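You operate a simulated robot arm through the tools that you are given. There is no shell and no other tool.

You run a simulated two-armed robot. Do the job below in one go: nothing can be reset, and whatever is moved stays where it is left.

JOB
Switch the heat press on and press the wooden block on MID for the SHORT time.
Fine: press it once, leave it on the pad, swing the head clear and switch the press off.

The check looks at the end state, three seconds after you hand in, the way a careful person would. Anything else that was tipped, shoved, dropped, spilled or broken makes it a failure.

ROBOT AND FRAMES
Two 7-joint arms with fingered hands on one trunk that stands fixed in place. Base frame: the origin is at the foot of the trunk, x ahead of it, y to its left, z up. Units: m, rad, N and s.
The left shoulder is at [0.06, 0.166, 0.976], the right one opposite. With the tool pointing down near the work surface each hand reaches from about 0.36 to 0.86 m from the base axis, measured 20 degrees to its own side. Payload 5 kg a hand.
Tool frame (each hand has its own): the origin (TCP) lies between the finger pads and is the grasp point; the fingertips stand 0.032 m ahead of it; z points along the fingers, y is the line along which they close. The gripper opens to 0.16 m; its body begins 0.089 m behind the TCP. The gripper is a hand of 3 fingers: y runs from the thumb to the fingers, the wrist lies at [0, 0, -0.267] in the tool frame, and closing takes about 1.5 s.
Orientation is that of the tool frame in the base frame, as a unit quaternion [x, y, z, w]. With the fingers straight down and closing along the base's y, the tool's x points along the base's -x, its y along +y and its z along -z.

CONTROLS
- The arms move only by the tool servo_tool. It takes "left_targets", "right_targets" or both (then of equal length, played together; a hand with none holds still); each is a list of rows, each a list of 6 numbers: the turn, a rotation vector about the tool's x, y, z in units of 8 degrees (1.0 is 8 degrees), then the shift along the tool's x, y, z in units of 20 mm (1.0 is 20 mm). In form: [[rx, ry, rz, dx, dy, dz], ...]. A call has 1 to 20 rows; each row shifts and turns the commanded pose from where the row before left it, along the tool's axes as they then stand. "left_grip" and "right_grip" are, for a hand that has rows, the closure, from 0 (fully open) to 1 (shut), set as the call begins (left out, the last holds). A call with a number of a shift or a turn outside -1 to 1 is refused whole. Rows are played at 5 a second. More than 0.05 m and 0.15 rad between two rows, or a gripper value outside its range, and nothing of the call is played. Where a pose cannot be reached the arm comes as near as it can. A force on the tool above 40 N (or 10 N above the force at the start of the call, whichever is more), or a blocked arm, ends the call early, and 0.2 s more pass. The fingers move at their own pace (about 0.045 m/s each) and stop on an object; they squeeze with about 21 N. The grip force told is the motor's: it shows also when the fingers shut on nothing. Time passes only in rows, and 0.2 s behind the last, so rows that do not move let the fingers close. It gives the time, the measured TCP pose, the force on the tool (base axes), the opening and the grip force at its end, in the units of the frame above (readings bear some noise), with the torque about the TCP (base axes, N m) and any sound that the robot's microphone picked up.
- Cameras (640 x 400 px; columns grow to the right, rows downward): "scene" is now at [0.04, 0.0463, 1.6235]; the picture's right is [0.54, -0.84, 0.00], its down [-0.57, -0.37, -0.74] and it looks along [0.62, 0.40, -0.68] (base axes); focal length 375 px, centre (320, 200). "left" rides on the left gripper at [-0.065, -0.004, -0.116] in its tool frame; the picture's right is [0.06, -1.00, 0.00], its down [0.87, 0.05, -0.49] and it looks along [0.49, 0.03, 0.87] (tool axes); focal length 261 px, centre (320, 200). "right" rides on the right gripper at [0.065, -0.004, -0.116] in its tool frame; the picture's right is [0.06, 1.00, 0.00], its down [-0.87, 0.05, -0.49] and it looks along [-0.49, 0.03, 0.87] (tool axes); focal length 261 px, centre (320, 200). There is no depth. A picture from a camera that has moved, and an enlarged one, comes with that camera's place and axes in the base frame and with its lens.
- snapshot(camera): a new picture of that camera. The clock stands still meanwhile.
- lift_body(by): slides the trunk up (or, below 0, down) by that many m; the arms and the scene camera ride with it, the base frame stays. It gives what a move gives, with no picture.
- curl_fingers(finger1, finger2, thumb_bend, hand): sets how far each is bent, from 0 (flat) to 1 (curled in); at 0.3 the hand is open as for a grip, at 0.7 the pads meet at the TCP. One left out holds its place. A second passes; each finger stops where it meets its share of the squeeze, and holds until it gets a number again. A gripper value or a shape takes the hand back. It gives what a move gives, with no picture; readings hold the bend of each and the force on the fingers (four entries, about 0 where the hand has none), thumb and palm.
- set_grasp(shape, hand): the hand has 3 fingers and takes this shape, open, in about a second: jaw (thumb against the fingers, like two jaws); tri (thumb and two fingers); tip (a fingertip pinch); poke (one finger out to press); point (the index stretched); flat (the hand flat); cup (the hand cupped); fist (a fist). The gripper value then closes the fingers along that shape, each until it touches; the sizes above hold for jaw. It gives what a move gives, with no picture.
- head_to(pan, tilt): turns the head with the scene camera to pan (to the left, within 1.501 rad either way) and tilt (down, from -0.506 to 1.204), counted from straight ahead of the robot. It gives what a move gives.
- zoom(camera, box): a new picture of the part [left, top, right, bottom] of that camera's present view, enlarged. The clock stands still meanwhile.
- finish_job(): hands the job in; it is judged then, once.

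Places have to be worked out from the pictures, the camera data and where the tool is seen. Open the grippers and draw the arms clear of the work before you hand the job in, unless the task says otherwise.

The tools are called after "Call:" as a command line: name --argument value ..., lists and objects as JSON in quotes. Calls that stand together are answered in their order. servo_tool: Moves the arms, as the interface text tells. Its arguments: {"type":"object","properties":{"left_targets":{"type":"array","items":{"type":"array","items":{"type":"number"}}},"left_grip":{"type":"number"},"right_targets":{"type":"array","items":{"type":"array","items":{"type":"number"}}},"right_grip":{"type":"number"}},"required":[]} The other tools are called the same way: lift_body (by) moves the trunk up or down; set_grasp (shape, hand) gives the hand a shape; curl_fingers (finger1, finger2, thumb_bend, hand) moves the fingers one by one; head_to (pan, tilt) turns the head that bears the scene camera; snapshot (camera) takes a picture; zoom (camera, box) takes an enlarged picture of a part of a camera's view; finish_job () hands the job in.

At the start:

```text
clock: 0.0
left_tool_pos: [0.268, 0.3614, 1.2771]
left_tcp_rot: [0.0, 1.0, -0.001, 0.0]
left_wrist_force: [-0.1, -0.1, 0.7]
left_moment: [0.02, 0.04, 0.0]
left_gripper_width: 0.1599
left_finger_force: 0.0
left_shape: jaw
left_bend: [0.3, 0.3, 0.3]
left_finger forces: [0.0, 0.0, 0.0, 0.0, 0.0, 0.0]
right_tool_pos: [0.5316, 0.0234, 1.304]
right_tcp_rot: [0.001, 1.0, 0.001, 0.0]
right_wrist_force: [-0.2, -0.5, 0.1]
right_moment: [0.0, -0.01, -0.02]
right_gripper_width: 0.16
right_finger_force: 0.0
right_shape: jaw
right_bend: [0.3, 0.3, 0.3]
right_finger forces: [0.0, 0.0, 0.0, 0.0, 0.1, 0.1]
trunk travel left (down, up): [-0.525, 0.065]
head pan, tilt (commanded): [0.571, 0.745]
```

scene: 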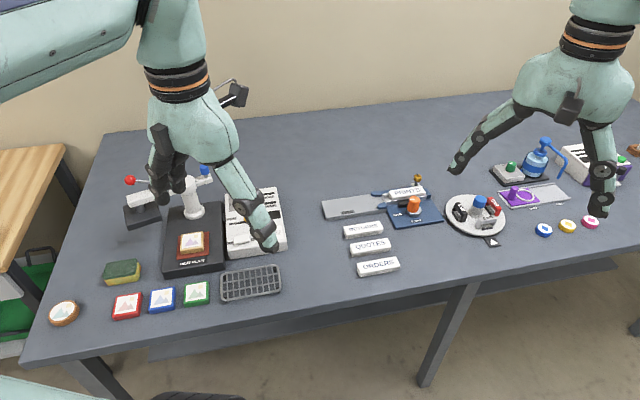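
right: 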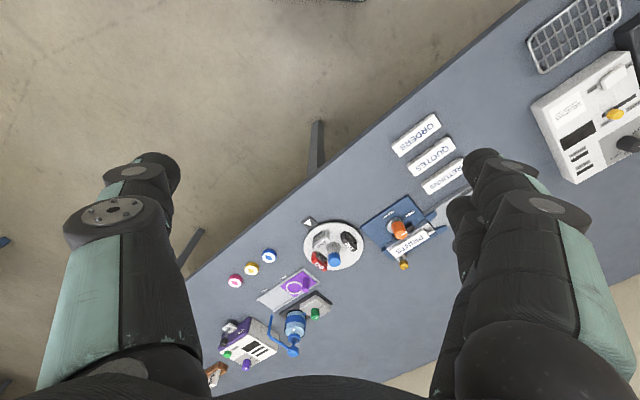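
left: 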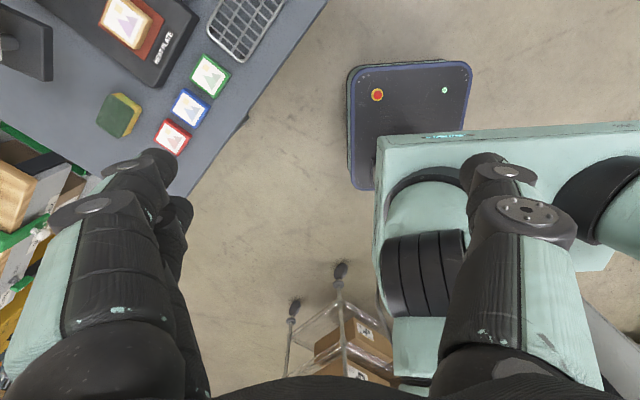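

The heat press seems to stand at the left of the table, with a control box beside it; I look closer before moving anything.

Call:
zoom --camera "scene" --box '[40, 140, 300, 330]'

Call:
zoom --camera "right" --box '[480, 0, 640, 200]'

Call:
zoom --camera "left" --box '[0, 0, 300, 190]'

```text
2.11 times, centred on (170, 235) of scene
camera zoom: at [0.04, 0.0463, 1.6235], right [0.54, -0.84, 0.0], down [-0.57, -0.37, -0.74], along [0.62, 0.4, -0.68], focal length 789 px, centre (636, 126)
```

zoom: 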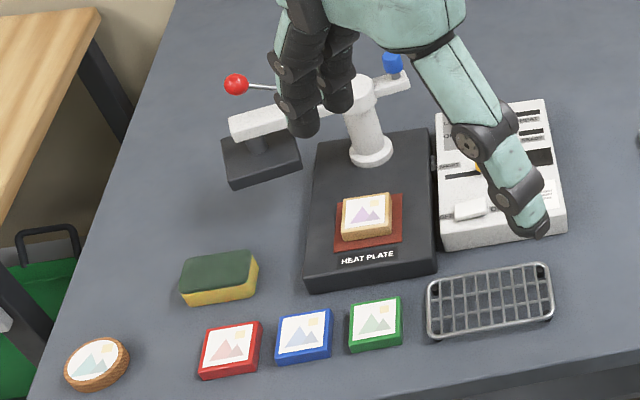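

```text
2.00 times, centred on (560, 100) of right
camera zoom: at [0.4669, 0.0171, 1.417], right [-0.06, 1.0, 0.0], down [0.87, 0.05, 0.49], along [0.49, 0.03, -0.87], focal length 521 px, centre (-160, 400)
```

zoom: 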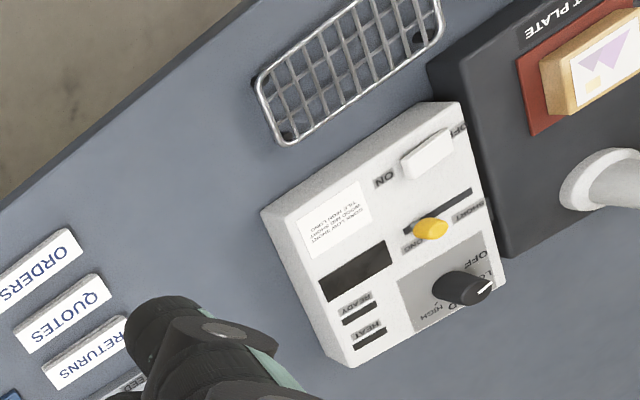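

```text
2.11 times, centred on (150, 95) of left
camera zoom: at [0.3328, 0.3573, 1.3926], right [-0.06, -1.0, 0.0], down [-0.87, 0.05, 0.49], along [-0.49, 0.03, -0.87], focal length 549 px, centre (678, 421)
```

zoom: 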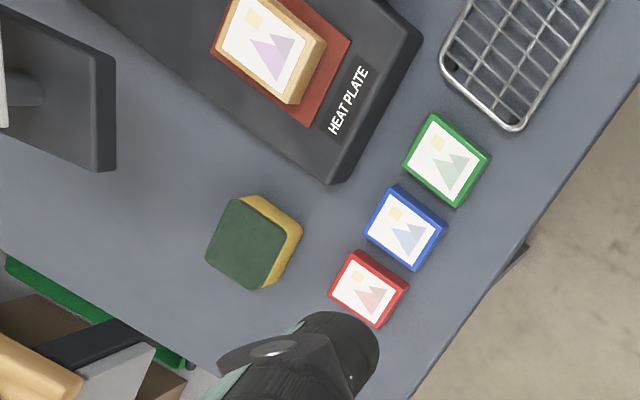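

The press head is swung out to the left and a wooden block already sits on the red pad; the left hand hides much of it. I move the left hand off to the left (+y, well above the table) to clear the scene view.

Call:
servo_tool --left_targets '[[0, 0, 0, 0, 1, 0], [0, 0, 0, 0, 1, 0], [0, 0, 0, 0, 1, 0], [0, 0, 0, 0, 1, 0], [0, 0, 0, 0, 1, 0], [0, 0, 0, 0, 1, 0], [0, 0, 0, 0, 1, 0], [0, 0, 0, 0, 1, 0], [0, 0, 0, 0, 1, 0], [0, 0, 0, 0, 1, 0], [0, 0, 0, 0, 1, 0], [0, 0, 0, 0, 1, 0]]'

Call:
snapshot --camera "scene"

Call:
snapshot --camera "left"

```text
clock: 2.6
left_tool_pos: [0.2685, 0.6017, 1.2776]
left_tcp_rot: [0.001, 1.0, 0.0, 0.001]
left_wrist_force: [0.4, 0.1, 0.0]
left_moment: [-0.01, 0.01, 0.02]
left_gripper_width: 0.1596
left_finger_force: 0.0
left_shape: jaw
left_bend: [0.3, 0.3, 0.3]
left_finger forces: [0.1, 0.0, 0.0, 0.1, 0.0, 0.1]
right_tool_pos: [0.531, 0.0228, 1.3024]
right_tcp_rot: [0.001, 1.0, 0.001, 0.001]
right_wrist_force: [0.0, 0.2, -0.3]
right_moment: [0.0, 0.0, -0.01]
right_gripper_width: 0.1598
right_finger_force: 0.1
right_shape: jaw
right_bend: [0.3, 0.3, 0.3]
right_finger forces: [0.1, 0.0, 0.0, 0.0, 0.1, 0.0]
trunk travel left (down, up): [-0.525, 0.065]
head pan, tilt (commanded): [0.571, 0.745]
```

```text
taken
camera scene: at [0.0403, 0.047, 1.6235], right [0.54, -0.84, 0.0], down [-0.57, -0.37, -0.73], along [0.62, 0.4, -0.68], focal length 375 px, centre (320, 200)
```

scene: 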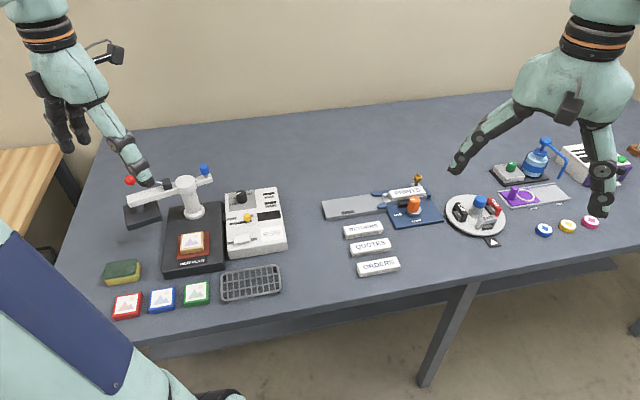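

```text
taken
camera left: at [0.333, 0.5983, 1.3909], right [-0.06, -1.0, 0.0], down [-0.87, 0.06, 0.49], along [-0.49, 0.03, -0.87], focal length 261 px, centre (320, 200)
```

left: 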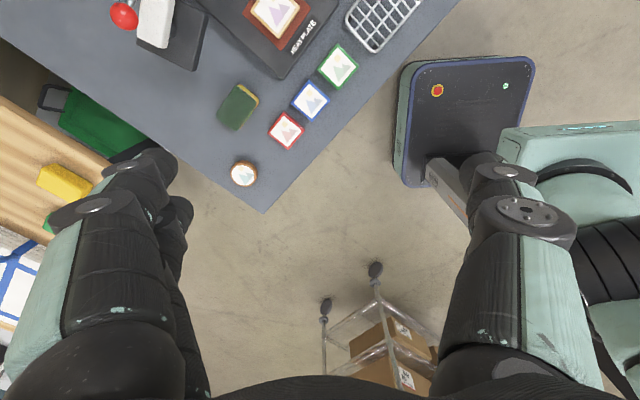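

The press is in clear view now; I enlarge the press and its control panel.

Call:
zoom --camera "scene" --box '[100, 150, 230, 290]'

Call:
zoom --camera "scene" --box '[210, 175, 300, 265]'

Call:
zoom --camera "right" --box '[530, 40, 640, 180]'

Call:
zoom --camera "left" --box '[80, 0, 440, 220]'

```text
2.86 times, centred on (165, 220) of scene
camera zoom: at [0.0403, 0.047, 1.6235], right [0.54, -0.84, 0.0], down [-0.57, -0.37, -0.73], along [0.62, 0.4, -0.68], focal length 1071 px, centre (763, 143)
```

zoom: 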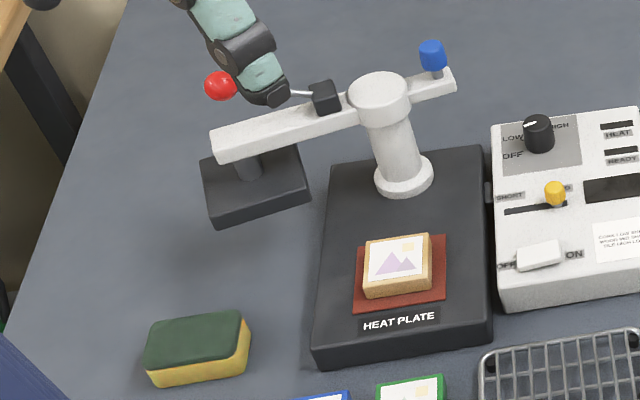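

```text
4.44 times, centred on (255, 220) of scene
camera zoom: at [0.0403, 0.047, 1.6235], right [0.54, -0.84, 0.0], down [-0.57, -0.37, -0.73], along [0.62, 0.4, -0.68], focal length 1666 px, centre (609, 111)
```

zoom: 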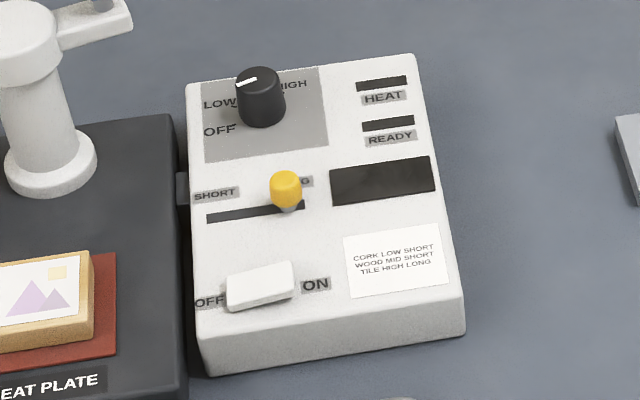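

```text
2.86 times, centred on (585, 110) of right
camera zoom: at [0.4671, 0.0177, 1.4169], right [-0.06, 1.0, 0.0], down [0.87, 0.05, 0.49], along [0.49, 0.03, -0.87], focal length 745 px, centre (-437, 457)
```

zoom: 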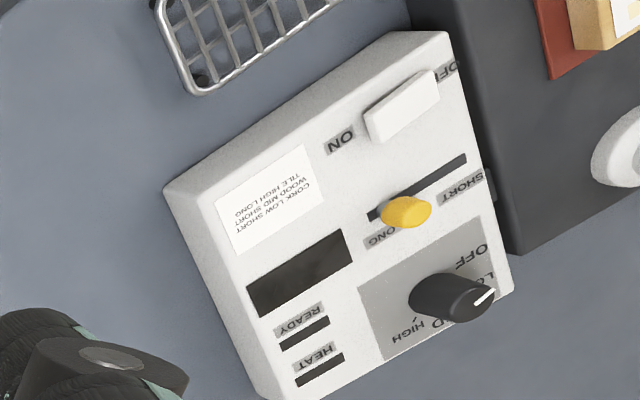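

```text
1.78 times, centred on (260, 110) of left
camera zoom: at [0.333, 0.5983, 1.3909], right [-0.06, -1.0, 0.0], down [-0.87, 0.06, 0.49], along [-0.49, 0.03, -0.87], focal length 463 px, centre (427, 360)
```

zoom: 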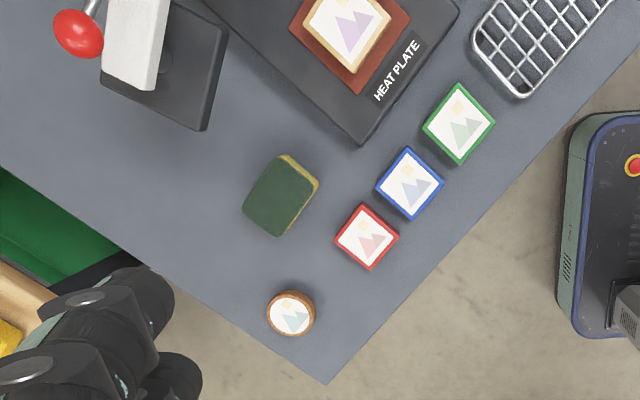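

Panel as read: rocker OFF/ON (lower left), yellow slider now at LONG, knob pointing about LOW, note "CORK LOW SHORT / WOOD MID SHORT / TILE HIGH LONG". I bring the left hand high above the panel (z about 1.21, above everything on the press) to look straight down with its camera.

Call:
servo_tool --left_targets '[[0, -0.4, 0, -1, 0, 0], [0, -0.4, 0, -1, 0, 0], [0, -0.4, 0, -1, 0, 0], [0, -0.4, 0, -1, 0, 0], [0, -0.4, 0, -1, 0, 0], [0, -0.4, 0, -1, 0, 0], [0, -0.4, 0, -1, 0, 0], [0, -0.4, 0, -1, 0, 0], [0, -0.4, 0, -1, 0, 0]]'

Call:
snapshot --camera "left"

Call:
snapshot --camera "scene"

```text
clock: 4.6
left_tool_pos: [0.4425, 0.602, 1.3177]
left_tcp_rot: [0.0, 0.968, 0.0, 0.249]
left_wrist_force: [-0.6, 0.2, -1.1]
left_moment: [-0.01, -0.03, -0.02]
left_gripper_width: 0.16
left_finger_force: 0.1
left_shape: jaw
left_bend: [0.3, 0.3, 0.3]
left_finger forces: [0.1, 0.0, 0.0, 0.0, 0.0, 0.0]
right_tool_pos: [0.532, 0.0225, 1.303]
right_tcp_rot: [0.001, 1.0, 0.001, 0.0]
right_wrist_force: [0.1, 0.5, -0.5]
right_moment: [-0.04, 0.01, -0.01]
right_gripper_width: 0.1601
right_finger_force: 0.1
right_shape: jaw
right_bend: [0.3, 0.3, 0.3]
right_finger forces: [0.0, 0.0, 0.0, 0.0, 0.1, 0.0]
trunk travel left (down, up): [-0.525, 0.065]
head pan, tilt (commanded): [0.571, 0.745]
```

```text
taken
camera left: at [0.4432, 0.5982, 1.4499], right [-0.06, -1.0, -0.03], down [-1.0, 0.05, 0.01], along [-0.01, 0.03, -1.0], focal length 261 px, centre (320, 200)
```

left: 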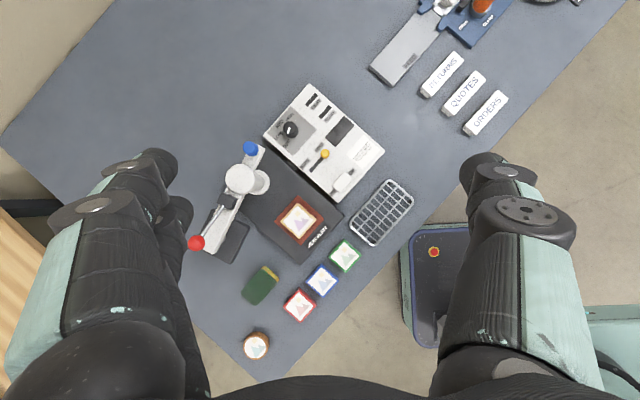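

```text
taken
camera scene: at [0.0403, 0.0465, 1.6235], right [0.54, -0.84, 0.0], down [-0.57, -0.37, -0.73], along [0.62, 0.4, -0.68], focal length 375 px, centre (320, 200)
```

scene: 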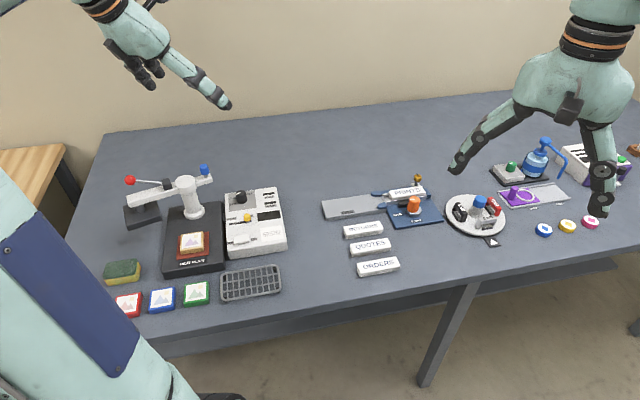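

The left camera now looks straight down on the press; I enlarge it for measuring.

Call:
zoom --camera "left" --box '[180, 80, 400, 280]'

Call:
zoom --camera "left" --box '[255, 80, 395, 210]'

Call:
zoom --camera "scene" --box '[100, 150, 230, 290]'

Call:
zoom --camera "scene" --box '[215, 175, 295, 260]'

```text
2.00 times, centred on (290, 180) of left
camera zoom: at [0.4432, 0.5982, 1.4499], right [-0.06, -1.0, -0.03], down [-1.0, 0.05, 0.01], along [-0.01, 0.03, -1.0], focal length 521 px, centre (380, 240)
```

zoom: 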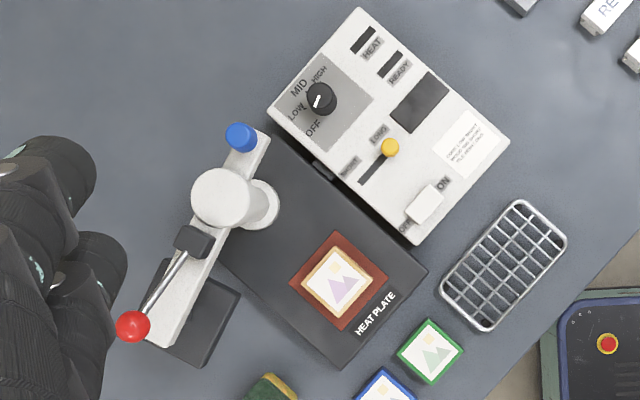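

```text
3.08 times, centred on (325, 145) of left
camera zoom: at [0.4432, 0.5982, 1.4499], right [-0.06, -1.0, -0.03], down [-1.0, 0.05, 0.01], along [-0.01, 0.03, -1.0], focal length 802 px, centre (305, 369)
```

zoom: 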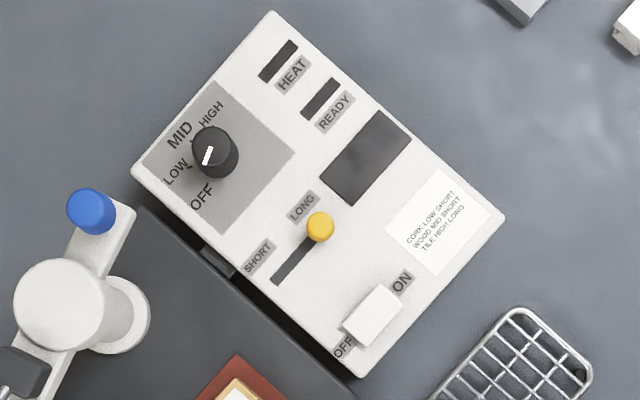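

```text
2.86 times, centred on (165, 220) of scene
camera zoom: at [0.0403, 0.0465, 1.6235], right [0.54, -0.84, 0.0], down [-0.57, -0.37, -0.73], along [0.62, 0.4, -0.68], focal length 1071 px, centre (763, 143)
```

zoom: 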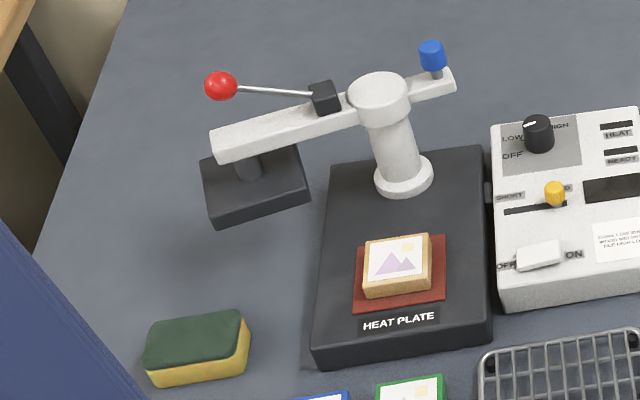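

```text
4.71 times, centred on (255, 218) of scene
camera zoom: at [0.0403, 0.0465, 1.6235], right [0.54, -0.84, 0.0], down [-0.57, -0.37, -0.73], along [0.62, 0.4, -0.68], focal length 1764 px, centre (626, 118)
```

zoom: 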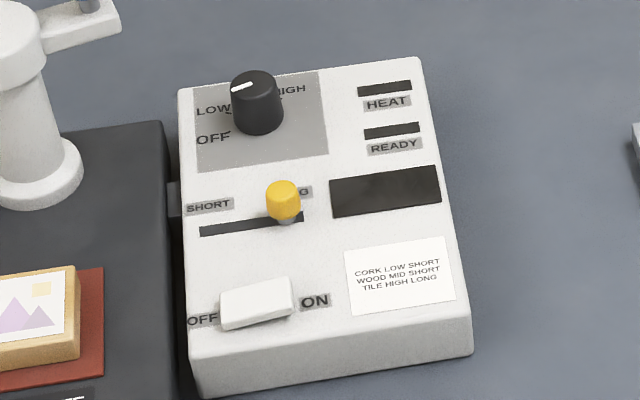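

Worked out so far (base frame): panel surface z≈0.884, rocker ≈(0.473,0.567), yellow slider ≈(0.535,0.600,0.906) sitting at LONG, knob ≈(0.589,0.669) pointing at OFF, post ≈(0.485,0.752), red ball ≈(0.380,0.809,1.045), block ≈(0.395,0.662). I raise the trunk for reach and shape the left hand for poking, then look at the finger.

Call:
lift_body --by 0.06

Call:
set_grasp --hand "left" --shape "poke"

Call:
snapshot --camera "left"

Call:
snapshot --camera "scene"

```text
clock: 5.6
left_tool_pos: [0.4425, 0.6023, 1.3771]
left_tcp_rot: [0.0, 0.968, 0.0, 0.249]
left_wrist_force: [-0.7, -0.4, 0.1]
left_moment: [0.0, 0.02, -0.02]
left_gripper_width: 0.1599
left_finger_force: 0.2
left_shape: jaw
left_bend: [0.3, 0.3, 0.3]
left_finger forces: [0.0, 0.1, 0.1, 0.1, 0.0, 0.1]
right_tool_pos: [0.5309, 0.0234, 1.3626]
right_tcp_rot: [0.001, 1.0, 0.001, 0.0]
right_wrist_force: [-0.7, 0.1, 0.3]
right_moment: [0.02, 0.0, -0.01]
right_gripper_width: 0.16
right_finger_force: 0.0
right_shape: jaw
right_bend: [0.3, 0.3, 0.3]
right_finger forces: [0.0, 0.0, 0.0, 0.0, 0.1, 0.1]
trunk travel left (down, up): [-0.585, 0.005]
head pan, tilt (commanded): [0.571, 0.745]
```

```text
clock: 6.5
left_tool_pos: [0.4425, 0.6034, 1.3771]
left_tcp_rot: [-0.001, 0.968, 0.001, 0.249]
left_wrist_force: [0.0, 0.1, 0.1]
left_moment: [-0.02, 0.02, 0.01]
left_gripper_width: 0.0
left_finger_force: 0.0
left_shape: poke
left_bend: [1.0, 1.0, 0.46]
left_finger forces: [0.1, 0.0, 0.1, 0.1, 0.0, 0.0]
right_tool_pos: [0.5325, 0.0235, 1.3631]
right_tcp_rot: [0.001, 1.0, 0.001, 0.0]
right_wrist_force: [0.8, 1.3, -1.3]
right_moment: [-0.01, -0.05, 0.01]
right_gripper_width: 0.1596
right_finger_force: 0.1
right_shape: jaw
right_bend: [0.3, 0.3, 0.3]
right_finger forces: [0.1, 0.0, 0.0, 0.0, 0.1, 0.0]
trunk travel left (down, up): [-0.585, 0.005]
head pan, tilt (commanded): [0.571, 0.745]
```

```text
taken
camera left: at [0.4428, 0.5982, 1.5097], right [-0.06, -1.0, -0.03], down [-1.0, 0.05, 0.01], along [-0.01, 0.03, -1.0], focal length 261 px, centre (320, 200)
```

left: 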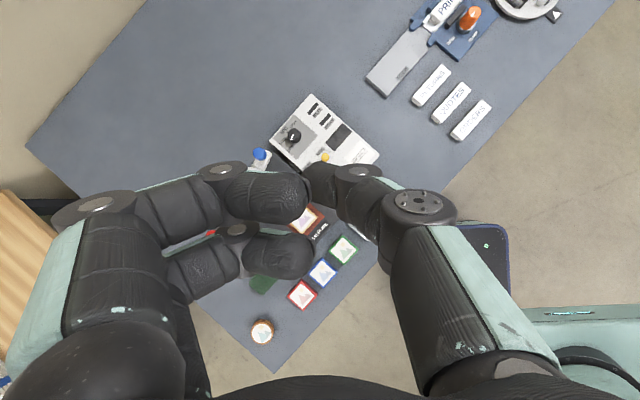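

```text
taken
camera scene: at [0.04, 0.0464, 1.6835], right [0.54, -0.84, 0.0], down [-0.57, -0.37, -0.73], along [0.62, 0.4, -0.68], focal length 375 px, centre (320, 200)
```

scene: 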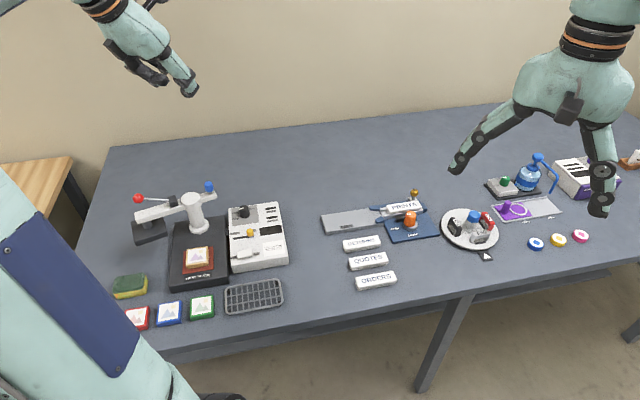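

The poke shape uses the thumb, with the two fingers curled beside it; I zoom in to see how far it stands out.

Call:
zoom --camera "scene" --box '[70, 0, 230, 110]'

Call:
set_grasp --hand "left" --shape "point"

Call:
zoom --camera "scene" --box '[70, 0, 230, 110]'

Call:
snapshot --camera "left"

```text
3.64 times, centred on (150, 55) of scene
camera zoom: at [0.04, 0.0464, 1.6835], right [0.54, -0.84, 0.0], down [-0.57, -0.37, -0.73], along [0.62, 0.4, -0.68], focal length 1363 px, centre (938, 727)
```

zoom: 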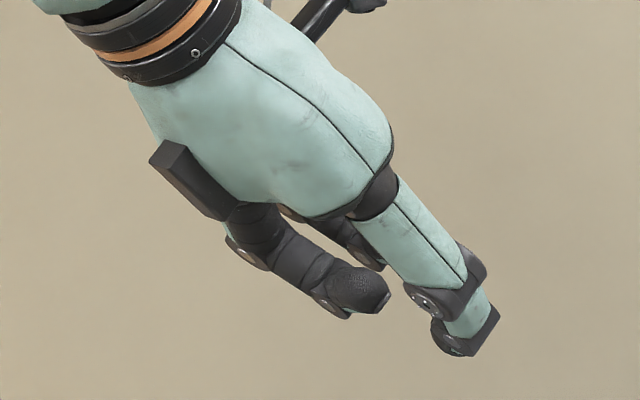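

```text
clock: 7.4
left_tool_pos: [0.442, 0.6025, 1.3764]
left_tcp_rot: [0.0, 0.969, 0.0, 0.249]
left_wrist_force: [0.0, 0.3, 1.0]
left_moment: [-0.02, 0.01, 0.0]
left_gripper_width: 0.0
left_finger_force: 0.0
left_shape: point
left_bend: [0.4, 1.0, 0.42]
left_finger forces: [0.0, 0.0, 0.0, 0.1, 0.0, 0.0]
right_tool_pos: [0.5317, 0.023, 1.3628]
right_tcp_rot: [0.001, 1.0, 0.0, -0.001]
right_wrist_force: [0.5, 0.3, -0.4]
right_moment: [-0.03, -0.01, 0.02]
right_gripper_width: 0.1599
right_finger_force: 0.1
right_shape: jaw
right_bend: [0.3, 0.3, 0.3]
right_finger forces: [0.0, 0.0, 0.0, 0.0, 0.0, 0.0]
trunk travel left (down, up): [-0.585, 0.005]
head pan, tilt (commanded): [0.571, 0.745]
```

```text
3.64 times, centred on (150, 55) of scene
camera zoom: at [0.04, 0.0464, 1.6835], right [0.54, -0.84, 0.0], down [-0.57, -0.37, -0.74], along [0.62, 0.4, -0.68], focal length 1363 px, centre (938, 727)
```

zoom: 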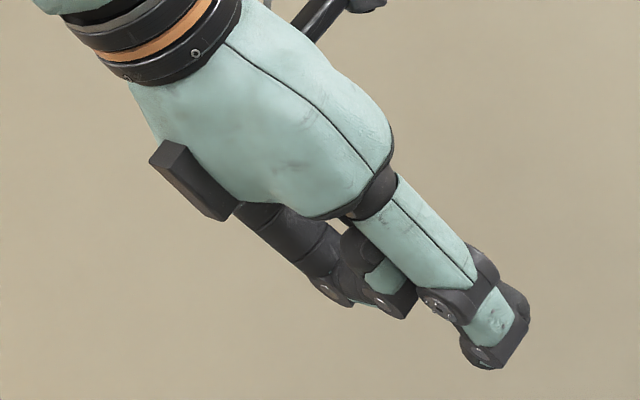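

```text
taken
camera left: at [0.4428, 0.5981, 1.5098], right [-0.06, -1.0, -0.03], down [-1.0, 0.05, 0.01], along [-0.01, 0.03, -1.0], focal length 261 px, centre (320, 200)
```

left: 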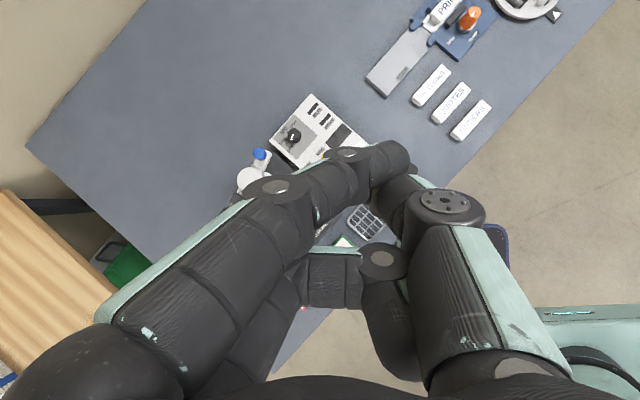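

The poke shape (thumb) is the neater one: its tip lies near the TCP, well ahead of the curled fingers. I set poke again, bring the tool upright and go above the rocker's ON end, stopping high to calibrate.

Call:
set_grasp --hand "left" --shape "poke"

Call:
servo_tool --left_targets '[[0, 0.9, 0, 0, 0, 0], [0, 0.9, 0, 0, 0, 0], [0, 0.9, 0, 0, 0, 0], [0, 0.9, 0, 0, 0, 0], [0, 0, 0, -0.85, -0.9, 0.9], [0, 0, 0, -0.85, -0.9, 0.9], [0, 0, 0, 0, 0, 1], [0, 0, 0, 0, 0, 1], [0, 0, 0, 0, 0, 1], [0, 0, 0, 0, 0, 1], [0, 0, 0, 0, 0, 1], [0, 0, 0, 0, 0, 1], [0, 0, 0, 0, 0, 1], [0, 0, 0, 0, 0, 1], [0, 0, 0, 0, 0, 1], [0, 0, 0, 0, 0, 1], [0, 0, 0, 0, 0, 1], [0, 0, 0, 0, 0, 1]]'

Call:
snapshot --camera "left"

Call:
snapshot --camera "scene"

```text
clock: 8.3
left_tool_pos: [0.4418, 0.6027, 1.3777]
left_tcp_rot: [0.0, 0.969, 0.0, 0.249]
left_wrist_force: [0.3, -0.2, -0.2]
left_moment: [-0.01, 0.01, -0.02]
left_gripper_width: 0.0
left_finger_force: 0.0
left_shape: poke
left_bend: [1.0, 1.0, 0.46]
left_finger forces: [0.1, 0.0, 0.0, 0.0, 0.0, 0.0]
right_tool_pos: [0.5318, 0.0229, 1.3635]
right_tcp_rot: [0.001, 1.0, 0.001, 0.0]
right_wrist_force: [0.5, -1.1, 0.1]
right_moment: [0.01, 0.04, 0.03]
right_gripper_width: 0.1601
right_finger_force: 0.1
right_shape: jaw
right_bend: [0.3, 0.3, 0.3]
right_finger forces: [0.0, 0.0, 0.0, 0.0, 0.1, 0.0]
trunk travel left (down, up): [-0.585, 0.005]
head pan, tilt (commanded): [0.571, 0.745]
```

```text
clock: 12.1
left_tool_pos: [0.4758, 0.5686, 1.1008]
left_tcp_rot: [0.0, 1.0, 0.0, 0.0]
left_wrist_force: [-0.5, -0.6, 0.4]
left_moment: [-0.03, 0.01, 0.01]
left_gripper_width: 0.0002
left_finger_force: 0.1
left_shape: poke
left_bend: [1.0, 1.0, 0.46]
left_finger forces: [0.0, 0.0, 0.0, 0.1, 0.0, 0.0]
right_tool_pos: [0.5307, 0.0227, 1.3626]
right_tcp_rot: [0.001, 1.0, 0.001, 0.0]
right_wrist_force: [-0.1, -0.6, -0.5]
right_moment: [-0.01, 0.0, 0.03]
right_gripper_width: 0.1597
right_finger_force: 0.1
right_shape: jaw
right_bend: [0.3, 0.3, 0.3]
right_finger forces: [0.0, 0.0, 0.0, 0.0, 0.0, 0.0]
trunk travel left (down, up): [-0.585, 0.005]
head pan, tilt (commanded): [0.571, 0.745]
```

```text
taken
camera left: at [0.5404, 0.5637, 1.2171], right [-0.06, -1.0, 0.0], down [-0.87, 0.05, 0.49], along [-0.49, 0.03, -0.87], focal length 261 px, centre (320, 200)
```

left: 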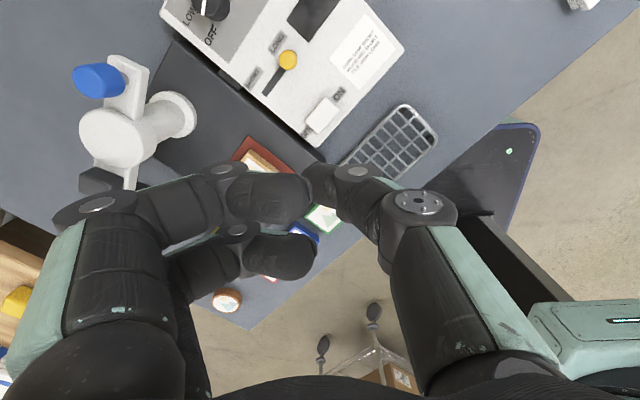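

```text
taken
camera scene: at [0.0405, 0.0466, 1.6835], right [0.54, -0.84, 0.0], down [-0.57, -0.37, -0.73], along [0.62, 0.4, -0.68], focal length 375 px, centre (320, 200)
```

scene: 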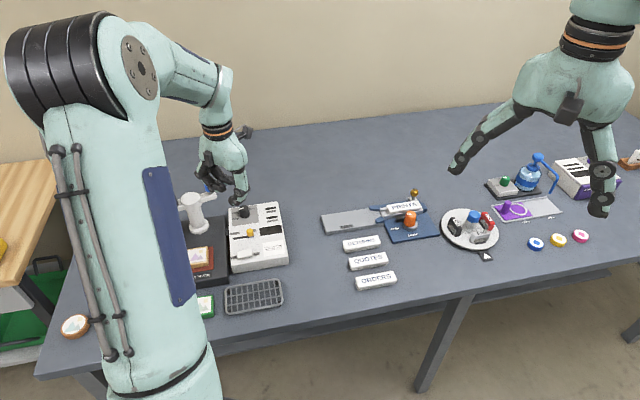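

The tool is upright above the panel; I zoom on the hand to locate the thumb tip.

Call:
zoom --camera "scene" --box '[180, 110, 300, 280]'

Call:
zoom --camera "left" --box '[200, 80, 440, 280]'

```text
2.35 times, centred on (240, 195) of scene
camera zoom: at [0.0405, 0.0466, 1.6835], right [0.54, -0.84, 0.0], down [-0.57, -0.37, -0.73], along [0.62, 0.4, -0.68], focal length 882 px, centre (508, 212)
```

zoom: 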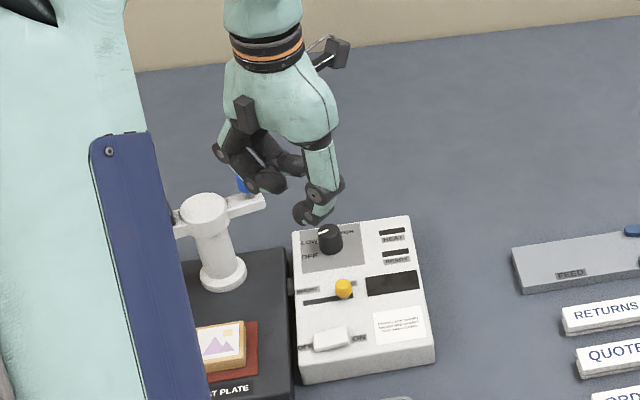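

```text
2.00 times, centred on (320, 180) of left
camera zoom: at [0.5404, 0.5637, 1.2171], right [-0.06, -1.0, 0.0], down [-0.87, 0.05, 0.49], along [-0.49, 0.03, -0.87], focal length 521 px, centre (320, 240)
```

zoom: 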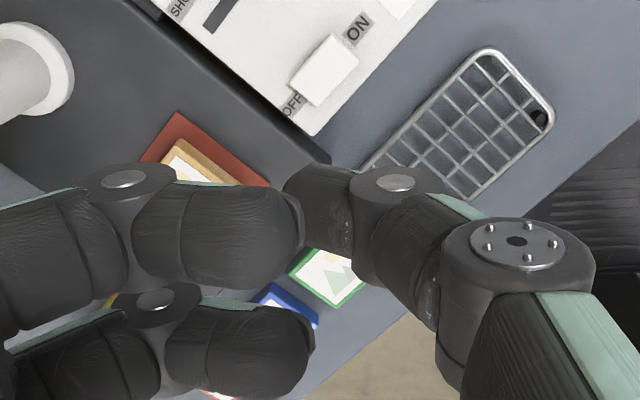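

The thumb tip sits about 31 mm ahead of the TCP, centred on it. I shift over the ON end (0.482, 0.557) and come down to about 17 mm above it.

Call:
servo_tool --left_targets '[[0, 0, 0, -0.32, -0.57, 0.5], [0, 0, 0, 0, 0, 1], [0, 0, 0, 0, 0, 1], [0, 0, 0, 0, 0, 1], [0, 0, 0, 0, 0, 1], [0, 0, 0, 0, 0, 1], [0, 0, 0, 0, 0, 1], [0, 0, 0, 0, 0, 1], [0, 0, 0, 0, 0, 0.5]]'

Call:
zoom --camera "scene" --box '[180, 140, 300, 280]'

Call:
snapshot --camera "left"

```text
clock: 14.1
left_tool_pos: [0.4815, 0.5556, 0.9392]
left_tcp_rot: [0.001, 1.0, -0.001, 0.0]
left_wrist_force: [-0.4, -0.2, 0.6]
left_moment: [0.0, -0.02, -0.02]
left_gripper_width: 0.0
left_finger_force: 0.1
left_shape: poke
left_bend: [1.0, 1.0, 0.46]
left_finger forces: [0.1, 0.0, 0.1, 0.1, 0.0, 0.0]
right_tool_pos: [0.5322, 0.0229, 1.3629]
right_tcp_rot: [0.002, 1.0, 0.001, 0.0]
right_wrist_force: [-0.1, 0.4, -0.6]
right_moment: [0.02, 0.0, -0.01]
right_gripper_width: 0.16
right_finger_force: 0.1
right_shape: jaw
right_bend: [0.3, 0.3, 0.3]
right_finger forces: [0.0, 0.0, 0.1, 0.0, 0.0, 0.0]
trunk travel left (down, up): [-0.585, 0.005]
head pan, tilt (commanded): [0.571, 0.745]
```

```text
2.86 times, centred on (240, 210) of scene
camera zoom: at [0.0401, 0.0464, 1.6836], right [0.54, -0.84, 0.0], down [-0.57, -0.37, -0.73], along [0.62, 0.4, -0.68], focal length 1071 px, centre (549, 171)
```

zoom: 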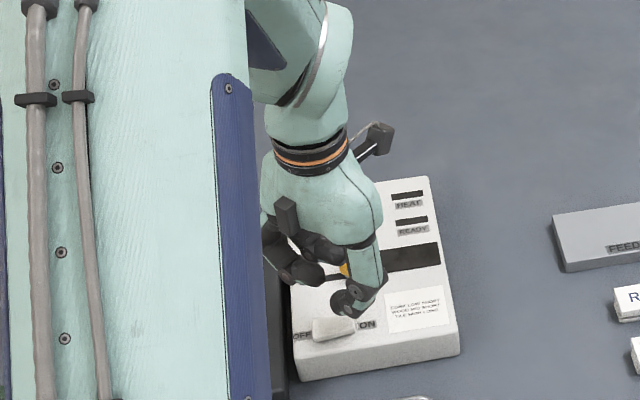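

```text
taken
camera left: at [0.5464, 0.5517, 1.0547], right [-0.06, -1.0, 0.0], down [-0.87, 0.05, 0.49], along [-0.49, 0.03, -0.87], focal length 261 px, centre (320, 200)
```

left: 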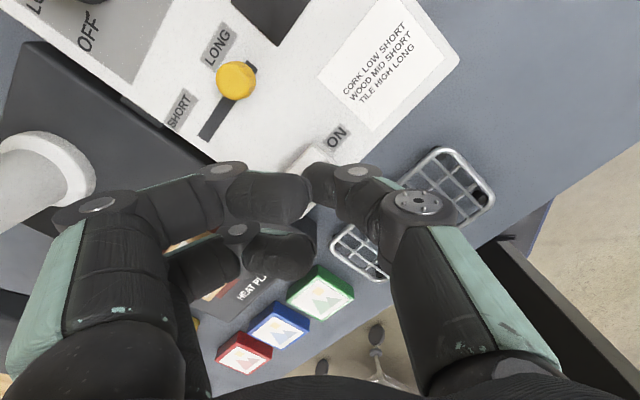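

The tip stands just above the rocker's ON end. I press down slowly in 3 mm steps and read the force.

Call:
servo_tool --left_targets '[[0, 0, 0, 0, 0, 0.2], [0, 0, 0, 0, 0, 0.2], [0, 0, 0, 0, 0, 0.2], [0, 0, 0, 0, 0, 0.15], [0, 0, 0, 0, 0, 0.15]]'

Call:
zoom --camera "scene" --box '[220, 180, 300, 280]'

```text
clock: 15.3
left_tool_pos: [0.4826, 0.5524, 0.9236]
left_tcp_rot: [0.001, 1.0, -0.001, 0.0]
left_wrist_force: [0.2, -0.1, 3.9]
left_moment: [-0.01, 0.02, 0.0]
left_gripper_width: 0.0
left_finger_force: 0.1
left_shape: poke
left_bend: [1.0, 1.0, 0.46]
left_finger forces: [0.1, 0.0, 0.0, 0.0, 3.5, 0.0]
right_tool_pos: [0.5309, 0.0224, 1.3632]
right_tcp_rot: [0.002, 1.0, 0.0, 0.0]
right_wrist_force: [-0.5, -0.5, 0.3]
right_moment: [0.01, -0.04, -0.04]
right_gripper_width: 0.1599
right_finger_force: 0.0
right_shape: jaw
right_bend: [0.3, 0.3, 0.3]
right_finger forces: [0.0, 0.1, 0.0, 0.0, 0.1, 0.1]
trunk travel left (down, up): [-0.585, 0.005]
head pan, tilt (commanded): [0.571, 0.745]
```

```text
4.00 times, centred on (260, 230) of scene
camera zoom: at [0.0398, 0.0459, 1.6837], right [0.54, -0.84, 0.0], down [-0.57, -0.37, -0.74], along [0.62, 0.4, -0.68], focal length 1500 px, centre (560, 80)
```

zoom: 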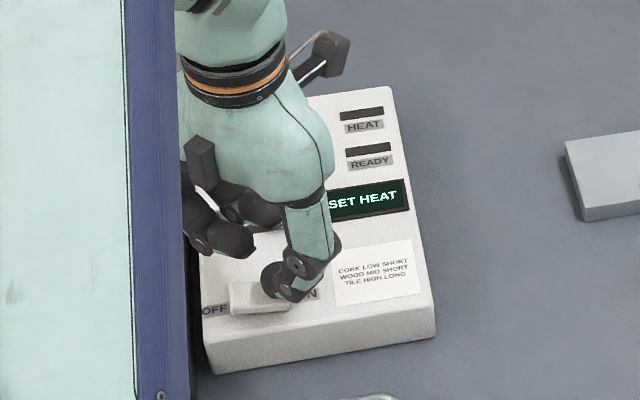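

The display lights and reads "SET HEAT", so the press is on. I lift off and go beside the yellow slider, on its LONG side, still above the panel.

Call:
servo_tool --left_targets '[[0, 0, 0, 0, 0, -1], [0, 0, 0, 0, 0, -1], [0, 0, 0, 0, 0, -0.5], [0, 0, 0, -0.9, 0.33, 0], [0, 0, 0, -0.9, 0.33, 0], [0, 0, 0, -0.9, 0.32, 0], [0, 0, 0, -0.9, 0.32, 0], [0, 0, 0, 0, 0, 0]]'

Call:
snapshot --camera "left"

Call:
zoom --camera "scene" --box '[200, 160, 300, 280]'

```text
clock: 17.1
left_tool_pos: [0.5544, 0.5819, 0.9745]
left_tcp_rot: [0.001, 1.0, 0.0, 0.0]
left_wrist_force: [0.2, 1.1, -0.4]
left_moment: [-0.02, 0.0, -0.02]
left_gripper_width: 0.0
left_finger_force: 0.1
left_shape: poke
left_bend: [1.0, 1.0, 0.46]
left_finger forces: [0.0, 0.0, 0.0, 0.0, 0.0, 0.0]
right_tool_pos: [0.5305, 0.0229, 1.3634]
right_tcp_rot: [0.001, 1.0, 0.001, 0.001]
right_wrist_force: [-0.5, 0.1, 0.0]
right_moment: [-0.02, 0.0, 0.0]
right_gripper_width: 0.16
right_finger_force: 0.1
right_shape: jaw
right_bend: [0.3, 0.3, 0.3]
right_finger forces: [0.0, 0.0, 0.0, 0.1, 0.0, 0.0]
trunk travel left (down, up): [-0.585, 0.005]
head pan, tilt (commanded): [0.571, 0.745]
```

```text
taken
camera left: at [0.6192, 0.5785, 1.09], right [-0.06, -1.0, 0.0], down [-0.87, 0.05, 0.49], along [-0.49, 0.03, -0.87], focal length 261 px, centre (320, 200)
```

left: 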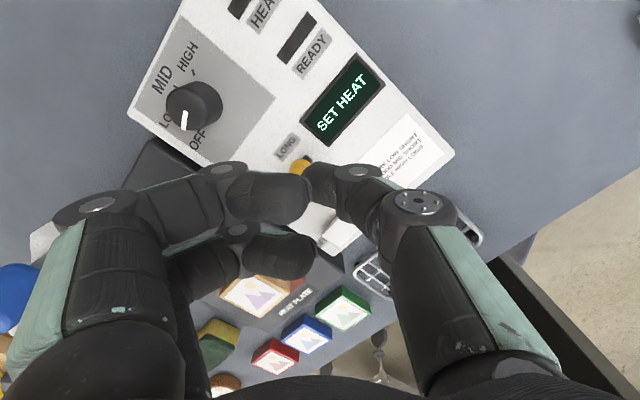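

```text
3.33 times, centred on (250, 220) of scene
camera zoom: at [0.0397, 0.0462, 1.6836], right [0.54, -0.84, 0.0], down [-0.57, -0.37, -0.74], along [0.62, 0.4, -0.68], focal length 1250 px, centre (553, 133)
```

zoom: 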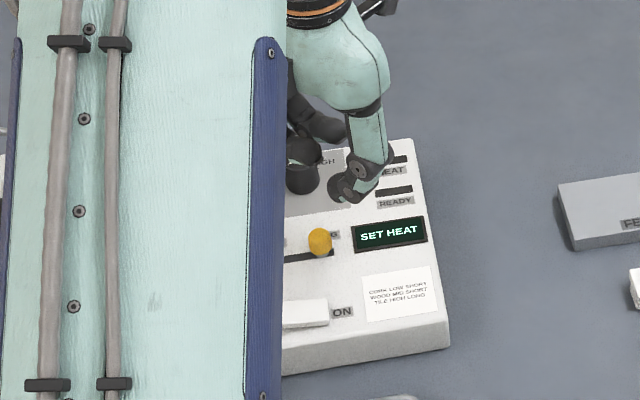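

The tip looks only about 20 mm from the ball, so I shift another 14 mm away along the slot direction and then lower beside it.

Call:
servo_tool --left_targets '[[0, 0, 0, -0.5, -0.48, 0], [0, 0, 0, 0, 0, 0.7], [0, 0, 0, 0, 0, 0.7], [0, 0, 0, 0, 0, 0.5], [0, 0, 0, 0, 0, 0.4], [0, 0, 0, 0, 0, 0.2], [0, 0, 0, 0, 0, 0]]'

Call:
zoom --camera "left" --box '[200, 80, 440, 280]'

Call:
zoom --camera "scene" --box '[220, 180, 300, 280]'

```text
clock: 18.7
left_tool_pos: [0.5649, 0.5692, 0.9244]
left_tcp_rot: [0.001, 1.0, 0.0, 0.0]
left_wrist_force: [-0.1, -0.2, 0.2]
left_moment: [-0.02, 0.03, 0.0]
left_gripper_width: 0.0
left_finger_force: 0.1
left_shape: poke
left_bend: [1.0, 1.0, 0.46]
left_finger forces: [0.0, 0.0, 0.1, 0.1, 0.0, 0.0]
right_tool_pos: [0.5315, 0.023, 1.3635]
right_tcp_rot: [0.001, 1.0, 0.001, 0.0]
right_wrist_force: [0.1, 0.1, 0.4]
right_moment: [0.02, 0.0, -0.03]
right_gripper_width: 0.1601
right_finger_force: 0.0
right_shape: jaw
right_bend: [0.3, 0.3, 0.3]
right_finger forces: [0.0, 0.0, 0.0, 0.0, 0.0, 0.1]
trunk travel left (down, up): [-0.585, 0.005]
head pan, tilt (commanded): [0.571, 0.745]
```

```text
2.00 times, centred on (320, 180) of left
camera zoom: at [0.6297, 0.5658, 1.0382], right [-0.06, -1.0, 0.0], down [-0.87, 0.05, 0.49], along [-0.49, 0.03, -0.87], focal length 521 px, centre (320, 240)
```

zoom: 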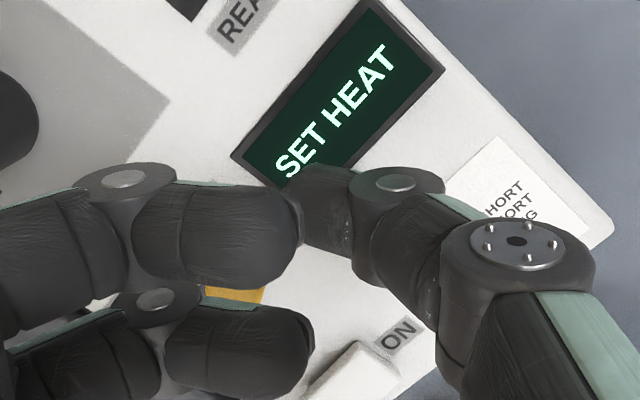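

```text
4.00 times, centred on (260, 230) of scene
camera zoom: at [0.0402, 0.0463, 1.6835], right [0.54, -0.84, 0.0], down [-0.57, -0.37, -0.73], along [0.62, 0.4, -0.68], focal length 1500 px, centre (560, 80)
```

zoom: 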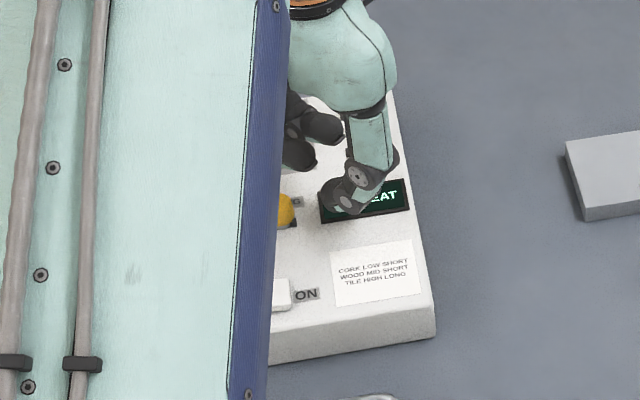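

Clear gap between tip and ball, no contact. I push along the slot toward SHORT in 8 mm steps.

Call:
servo_tool --left_targets '[[0, 0, 0, 0.288, 0.276, 0], [0, 0, 0, 0.288, 0.276, 0], [0, 0, 0, 0.288, 0.276, 0], [0, 0, 0, 0.288, 0.276, 0], [0, 0, 0, 0.288, 0.276, 0]]'

Call:
zoom --camera "left" --box '[160, 60, 440, 280]'

Call:
zoom --camera "scene" --box '[220, 180, 300, 280]'

```text
clock: 19.9
left_tool_pos: [0.5346, 0.5992, 0.9232]
left_tcp_rot: [0.0, 1.0, -0.001, 0.0]
left_wrist_force: [0.0, 0.1, -0.4]
left_moment: [0.02, 0.02, 0.01]
left_gripper_width: 0.0
left_finger_force: 0.0
left_shape: poke
left_bend: [1.0, 1.0, 0.46]
left_finger forces: [0.0, 0.0, 0.0, 0.0, 0.2, 0.0]
right_tool_pos: [0.5317, 0.021, 1.3635]
right_tcp_rot: [0.001, 1.0, 0.001, 0.0]
right_wrist_force: [-0.7, 0.2, -0.5]
right_moment: [0.02, -0.02, 0.03]
right_gripper_width: 0.1597
right_finger_force: 0.1
right_shape: jaw
right_bend: [0.3, 0.3, 0.3]
right_finger forces: [0.0, 0.0, 0.1, 0.1, 0.1, 0.1]
trunk travel left (down, up): [-0.585, 0.005]
head pan, tilt (commanded): [0.571, 0.745]
```

```text
1.82 times, centred on (300, 170) of left
camera zoom: at [0.6, 0.5951, 1.0395], right [-0.06, -1.0, 0.0], down [-0.87, 0.05, 0.49], along [-0.49, 0.03, -0.87], focal length 474 px, centre (356, 254)
```

zoom: 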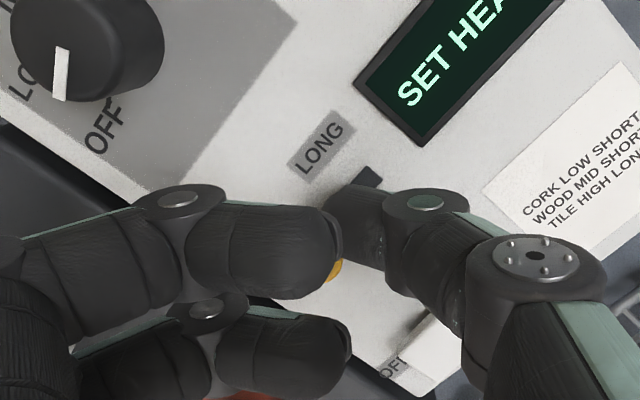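

```text
4.00 times, centred on (260, 230) of scene
camera zoom: at [0.04, 0.0465, 1.6835], right [0.54, -0.84, 0.0], down [-0.57, -0.37, -0.73], along [0.62, 0.4, -0.68], focal length 1500 px, centre (560, 80)
```

zoom: 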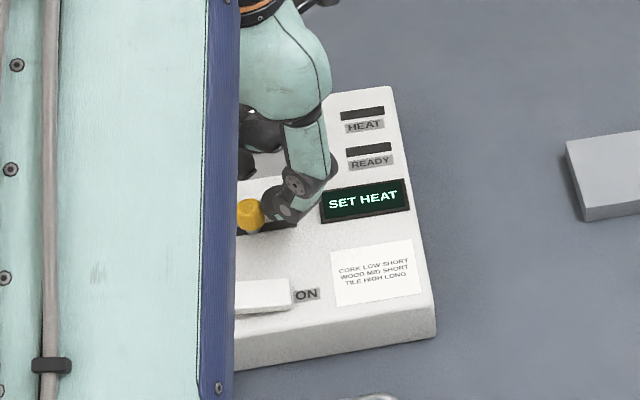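

The ball is moving with the thumb (about 24 mm so far) with hardly any force. I push the remaining way in smaller steps and watch for the stop.

Call:
servo_tool --left_targets '[[0, 0, 0, 0.216, 0.207, 0], [0, 0, 0, 0.216, 0.207, 0], [0, 0, 0, 0.144, 0.138, 0]]'

Call:
zoom --camera "left" --box '[160, 60, 440, 280]'

Call:
zoom --camera "scene" --box '[220, 180, 300, 280]'

```text
clock: 20.7
left_tool_pos: [0.5242, 0.6104, 0.9227]
left_tcp_rot: [0.0, 1.0, 0.0, 0.0]
left_wrist_force: [0.6, -0.4, 1.2]
left_moment: [-0.01, 0.01, 0.02]
left_gripper_width: 0.0003
left_finger_force: 0.0
left_shape: poke
left_bend: [1.0, 1.0, 0.46]
left_finger forces: [0.1, 0.0, 0.1, 0.1, 0.6, 0.1]
right_tool_pos: [0.5314, 0.0226, 1.3639]
right_tcp_rot: [0.001, 1.0, 0.001, 0.0]
right_wrist_force: [0.1, -0.3, -0.2]
right_moment: [-0.02, -0.01, 0.0]
right_gripper_width: 0.16
right_finger_force: 0.0
right_shape: jaw
right_bend: [0.3, 0.3, 0.3]
right_finger forces: [0.1, 0.1, 0.0, 0.1, 0.0, 0.0]
trunk travel left (down, up): [-0.585, 0.005]
head pan, tilt (commanded): [0.571, 0.745]
```

```text
1.82 times, centred on (300, 170) of left
camera zoom: at [0.5885, 0.6056, 1.0383], right [-0.06, -1.0, 0.0], down [-0.87, 0.05, 0.49], along [-0.49, 0.03, -0.87], focal length 474 px, centre (356, 254)
```

zoom: 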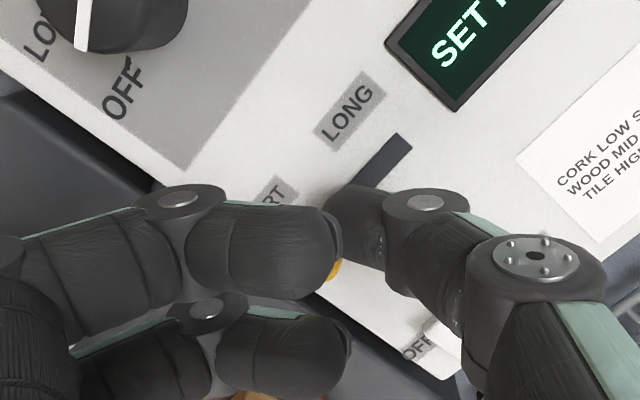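

```text
4.00 times, centred on (260, 230) of scene
camera zoom: at [0.04, 0.0465, 1.6835], right [0.54, -0.84, 0.0], down [-0.57, -0.37, -0.73], along [0.62, 0.4, -0.68], focal length 1500 px, centre (560, 80)
```

zoom: 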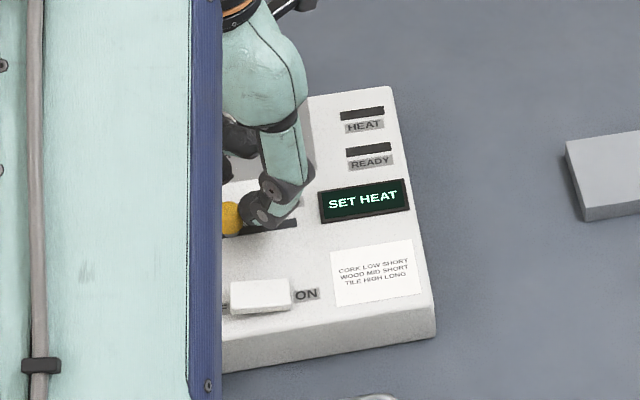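

By geometry the ball should now be within a millimetre or two of its SHORT stop. I nudge a little further to feel the stop.

Call:
servo_tool --left_targets '[[0, 0, 0, 0.1, 0.096, 0], [0, 0, 0, 0.1, 0.096, 0], [0, 0, 0, 0, 0, 0]]'

```text
clock: 21.5
left_tool_pos: [0.5201, 0.6129, 0.9243]
left_tcp_rot: [0.0, 1.0, 0.0, 0.0]
left_wrist_force: [1.3, -1.1, -0.1]
left_moment: [-0.04, -0.03, 0.0]
left_gripper_width: 0.0
left_finger_force: 0.0
left_shape: poke
left_bend: [1.0, 1.0, 0.46]
left_finger forces: [0.0, 0.0, 0.0, 0.0, 2.2, 0.0]
right_tool_pos: [0.532, 0.022, 1.3636]
right_tcp_rot: [0.002, 1.0, 0.001, 0.0]
right_wrist_force: [0.2, 0.6, 0.0]
right_moment: [0.07, 0.03, 0.02]
right_gripper_width: 0.1599
right_finger_force: 0.0
right_shape: jaw
right_bend: [0.3, 0.3, 0.3]
right_finger forces: [0.0, 0.0, 0.0, 0.0, 0.0, 0.0]
trunk travel left (down, up): [-0.585, 0.005]
head pan, tilt (commanded): [0.571, 0.745]
```

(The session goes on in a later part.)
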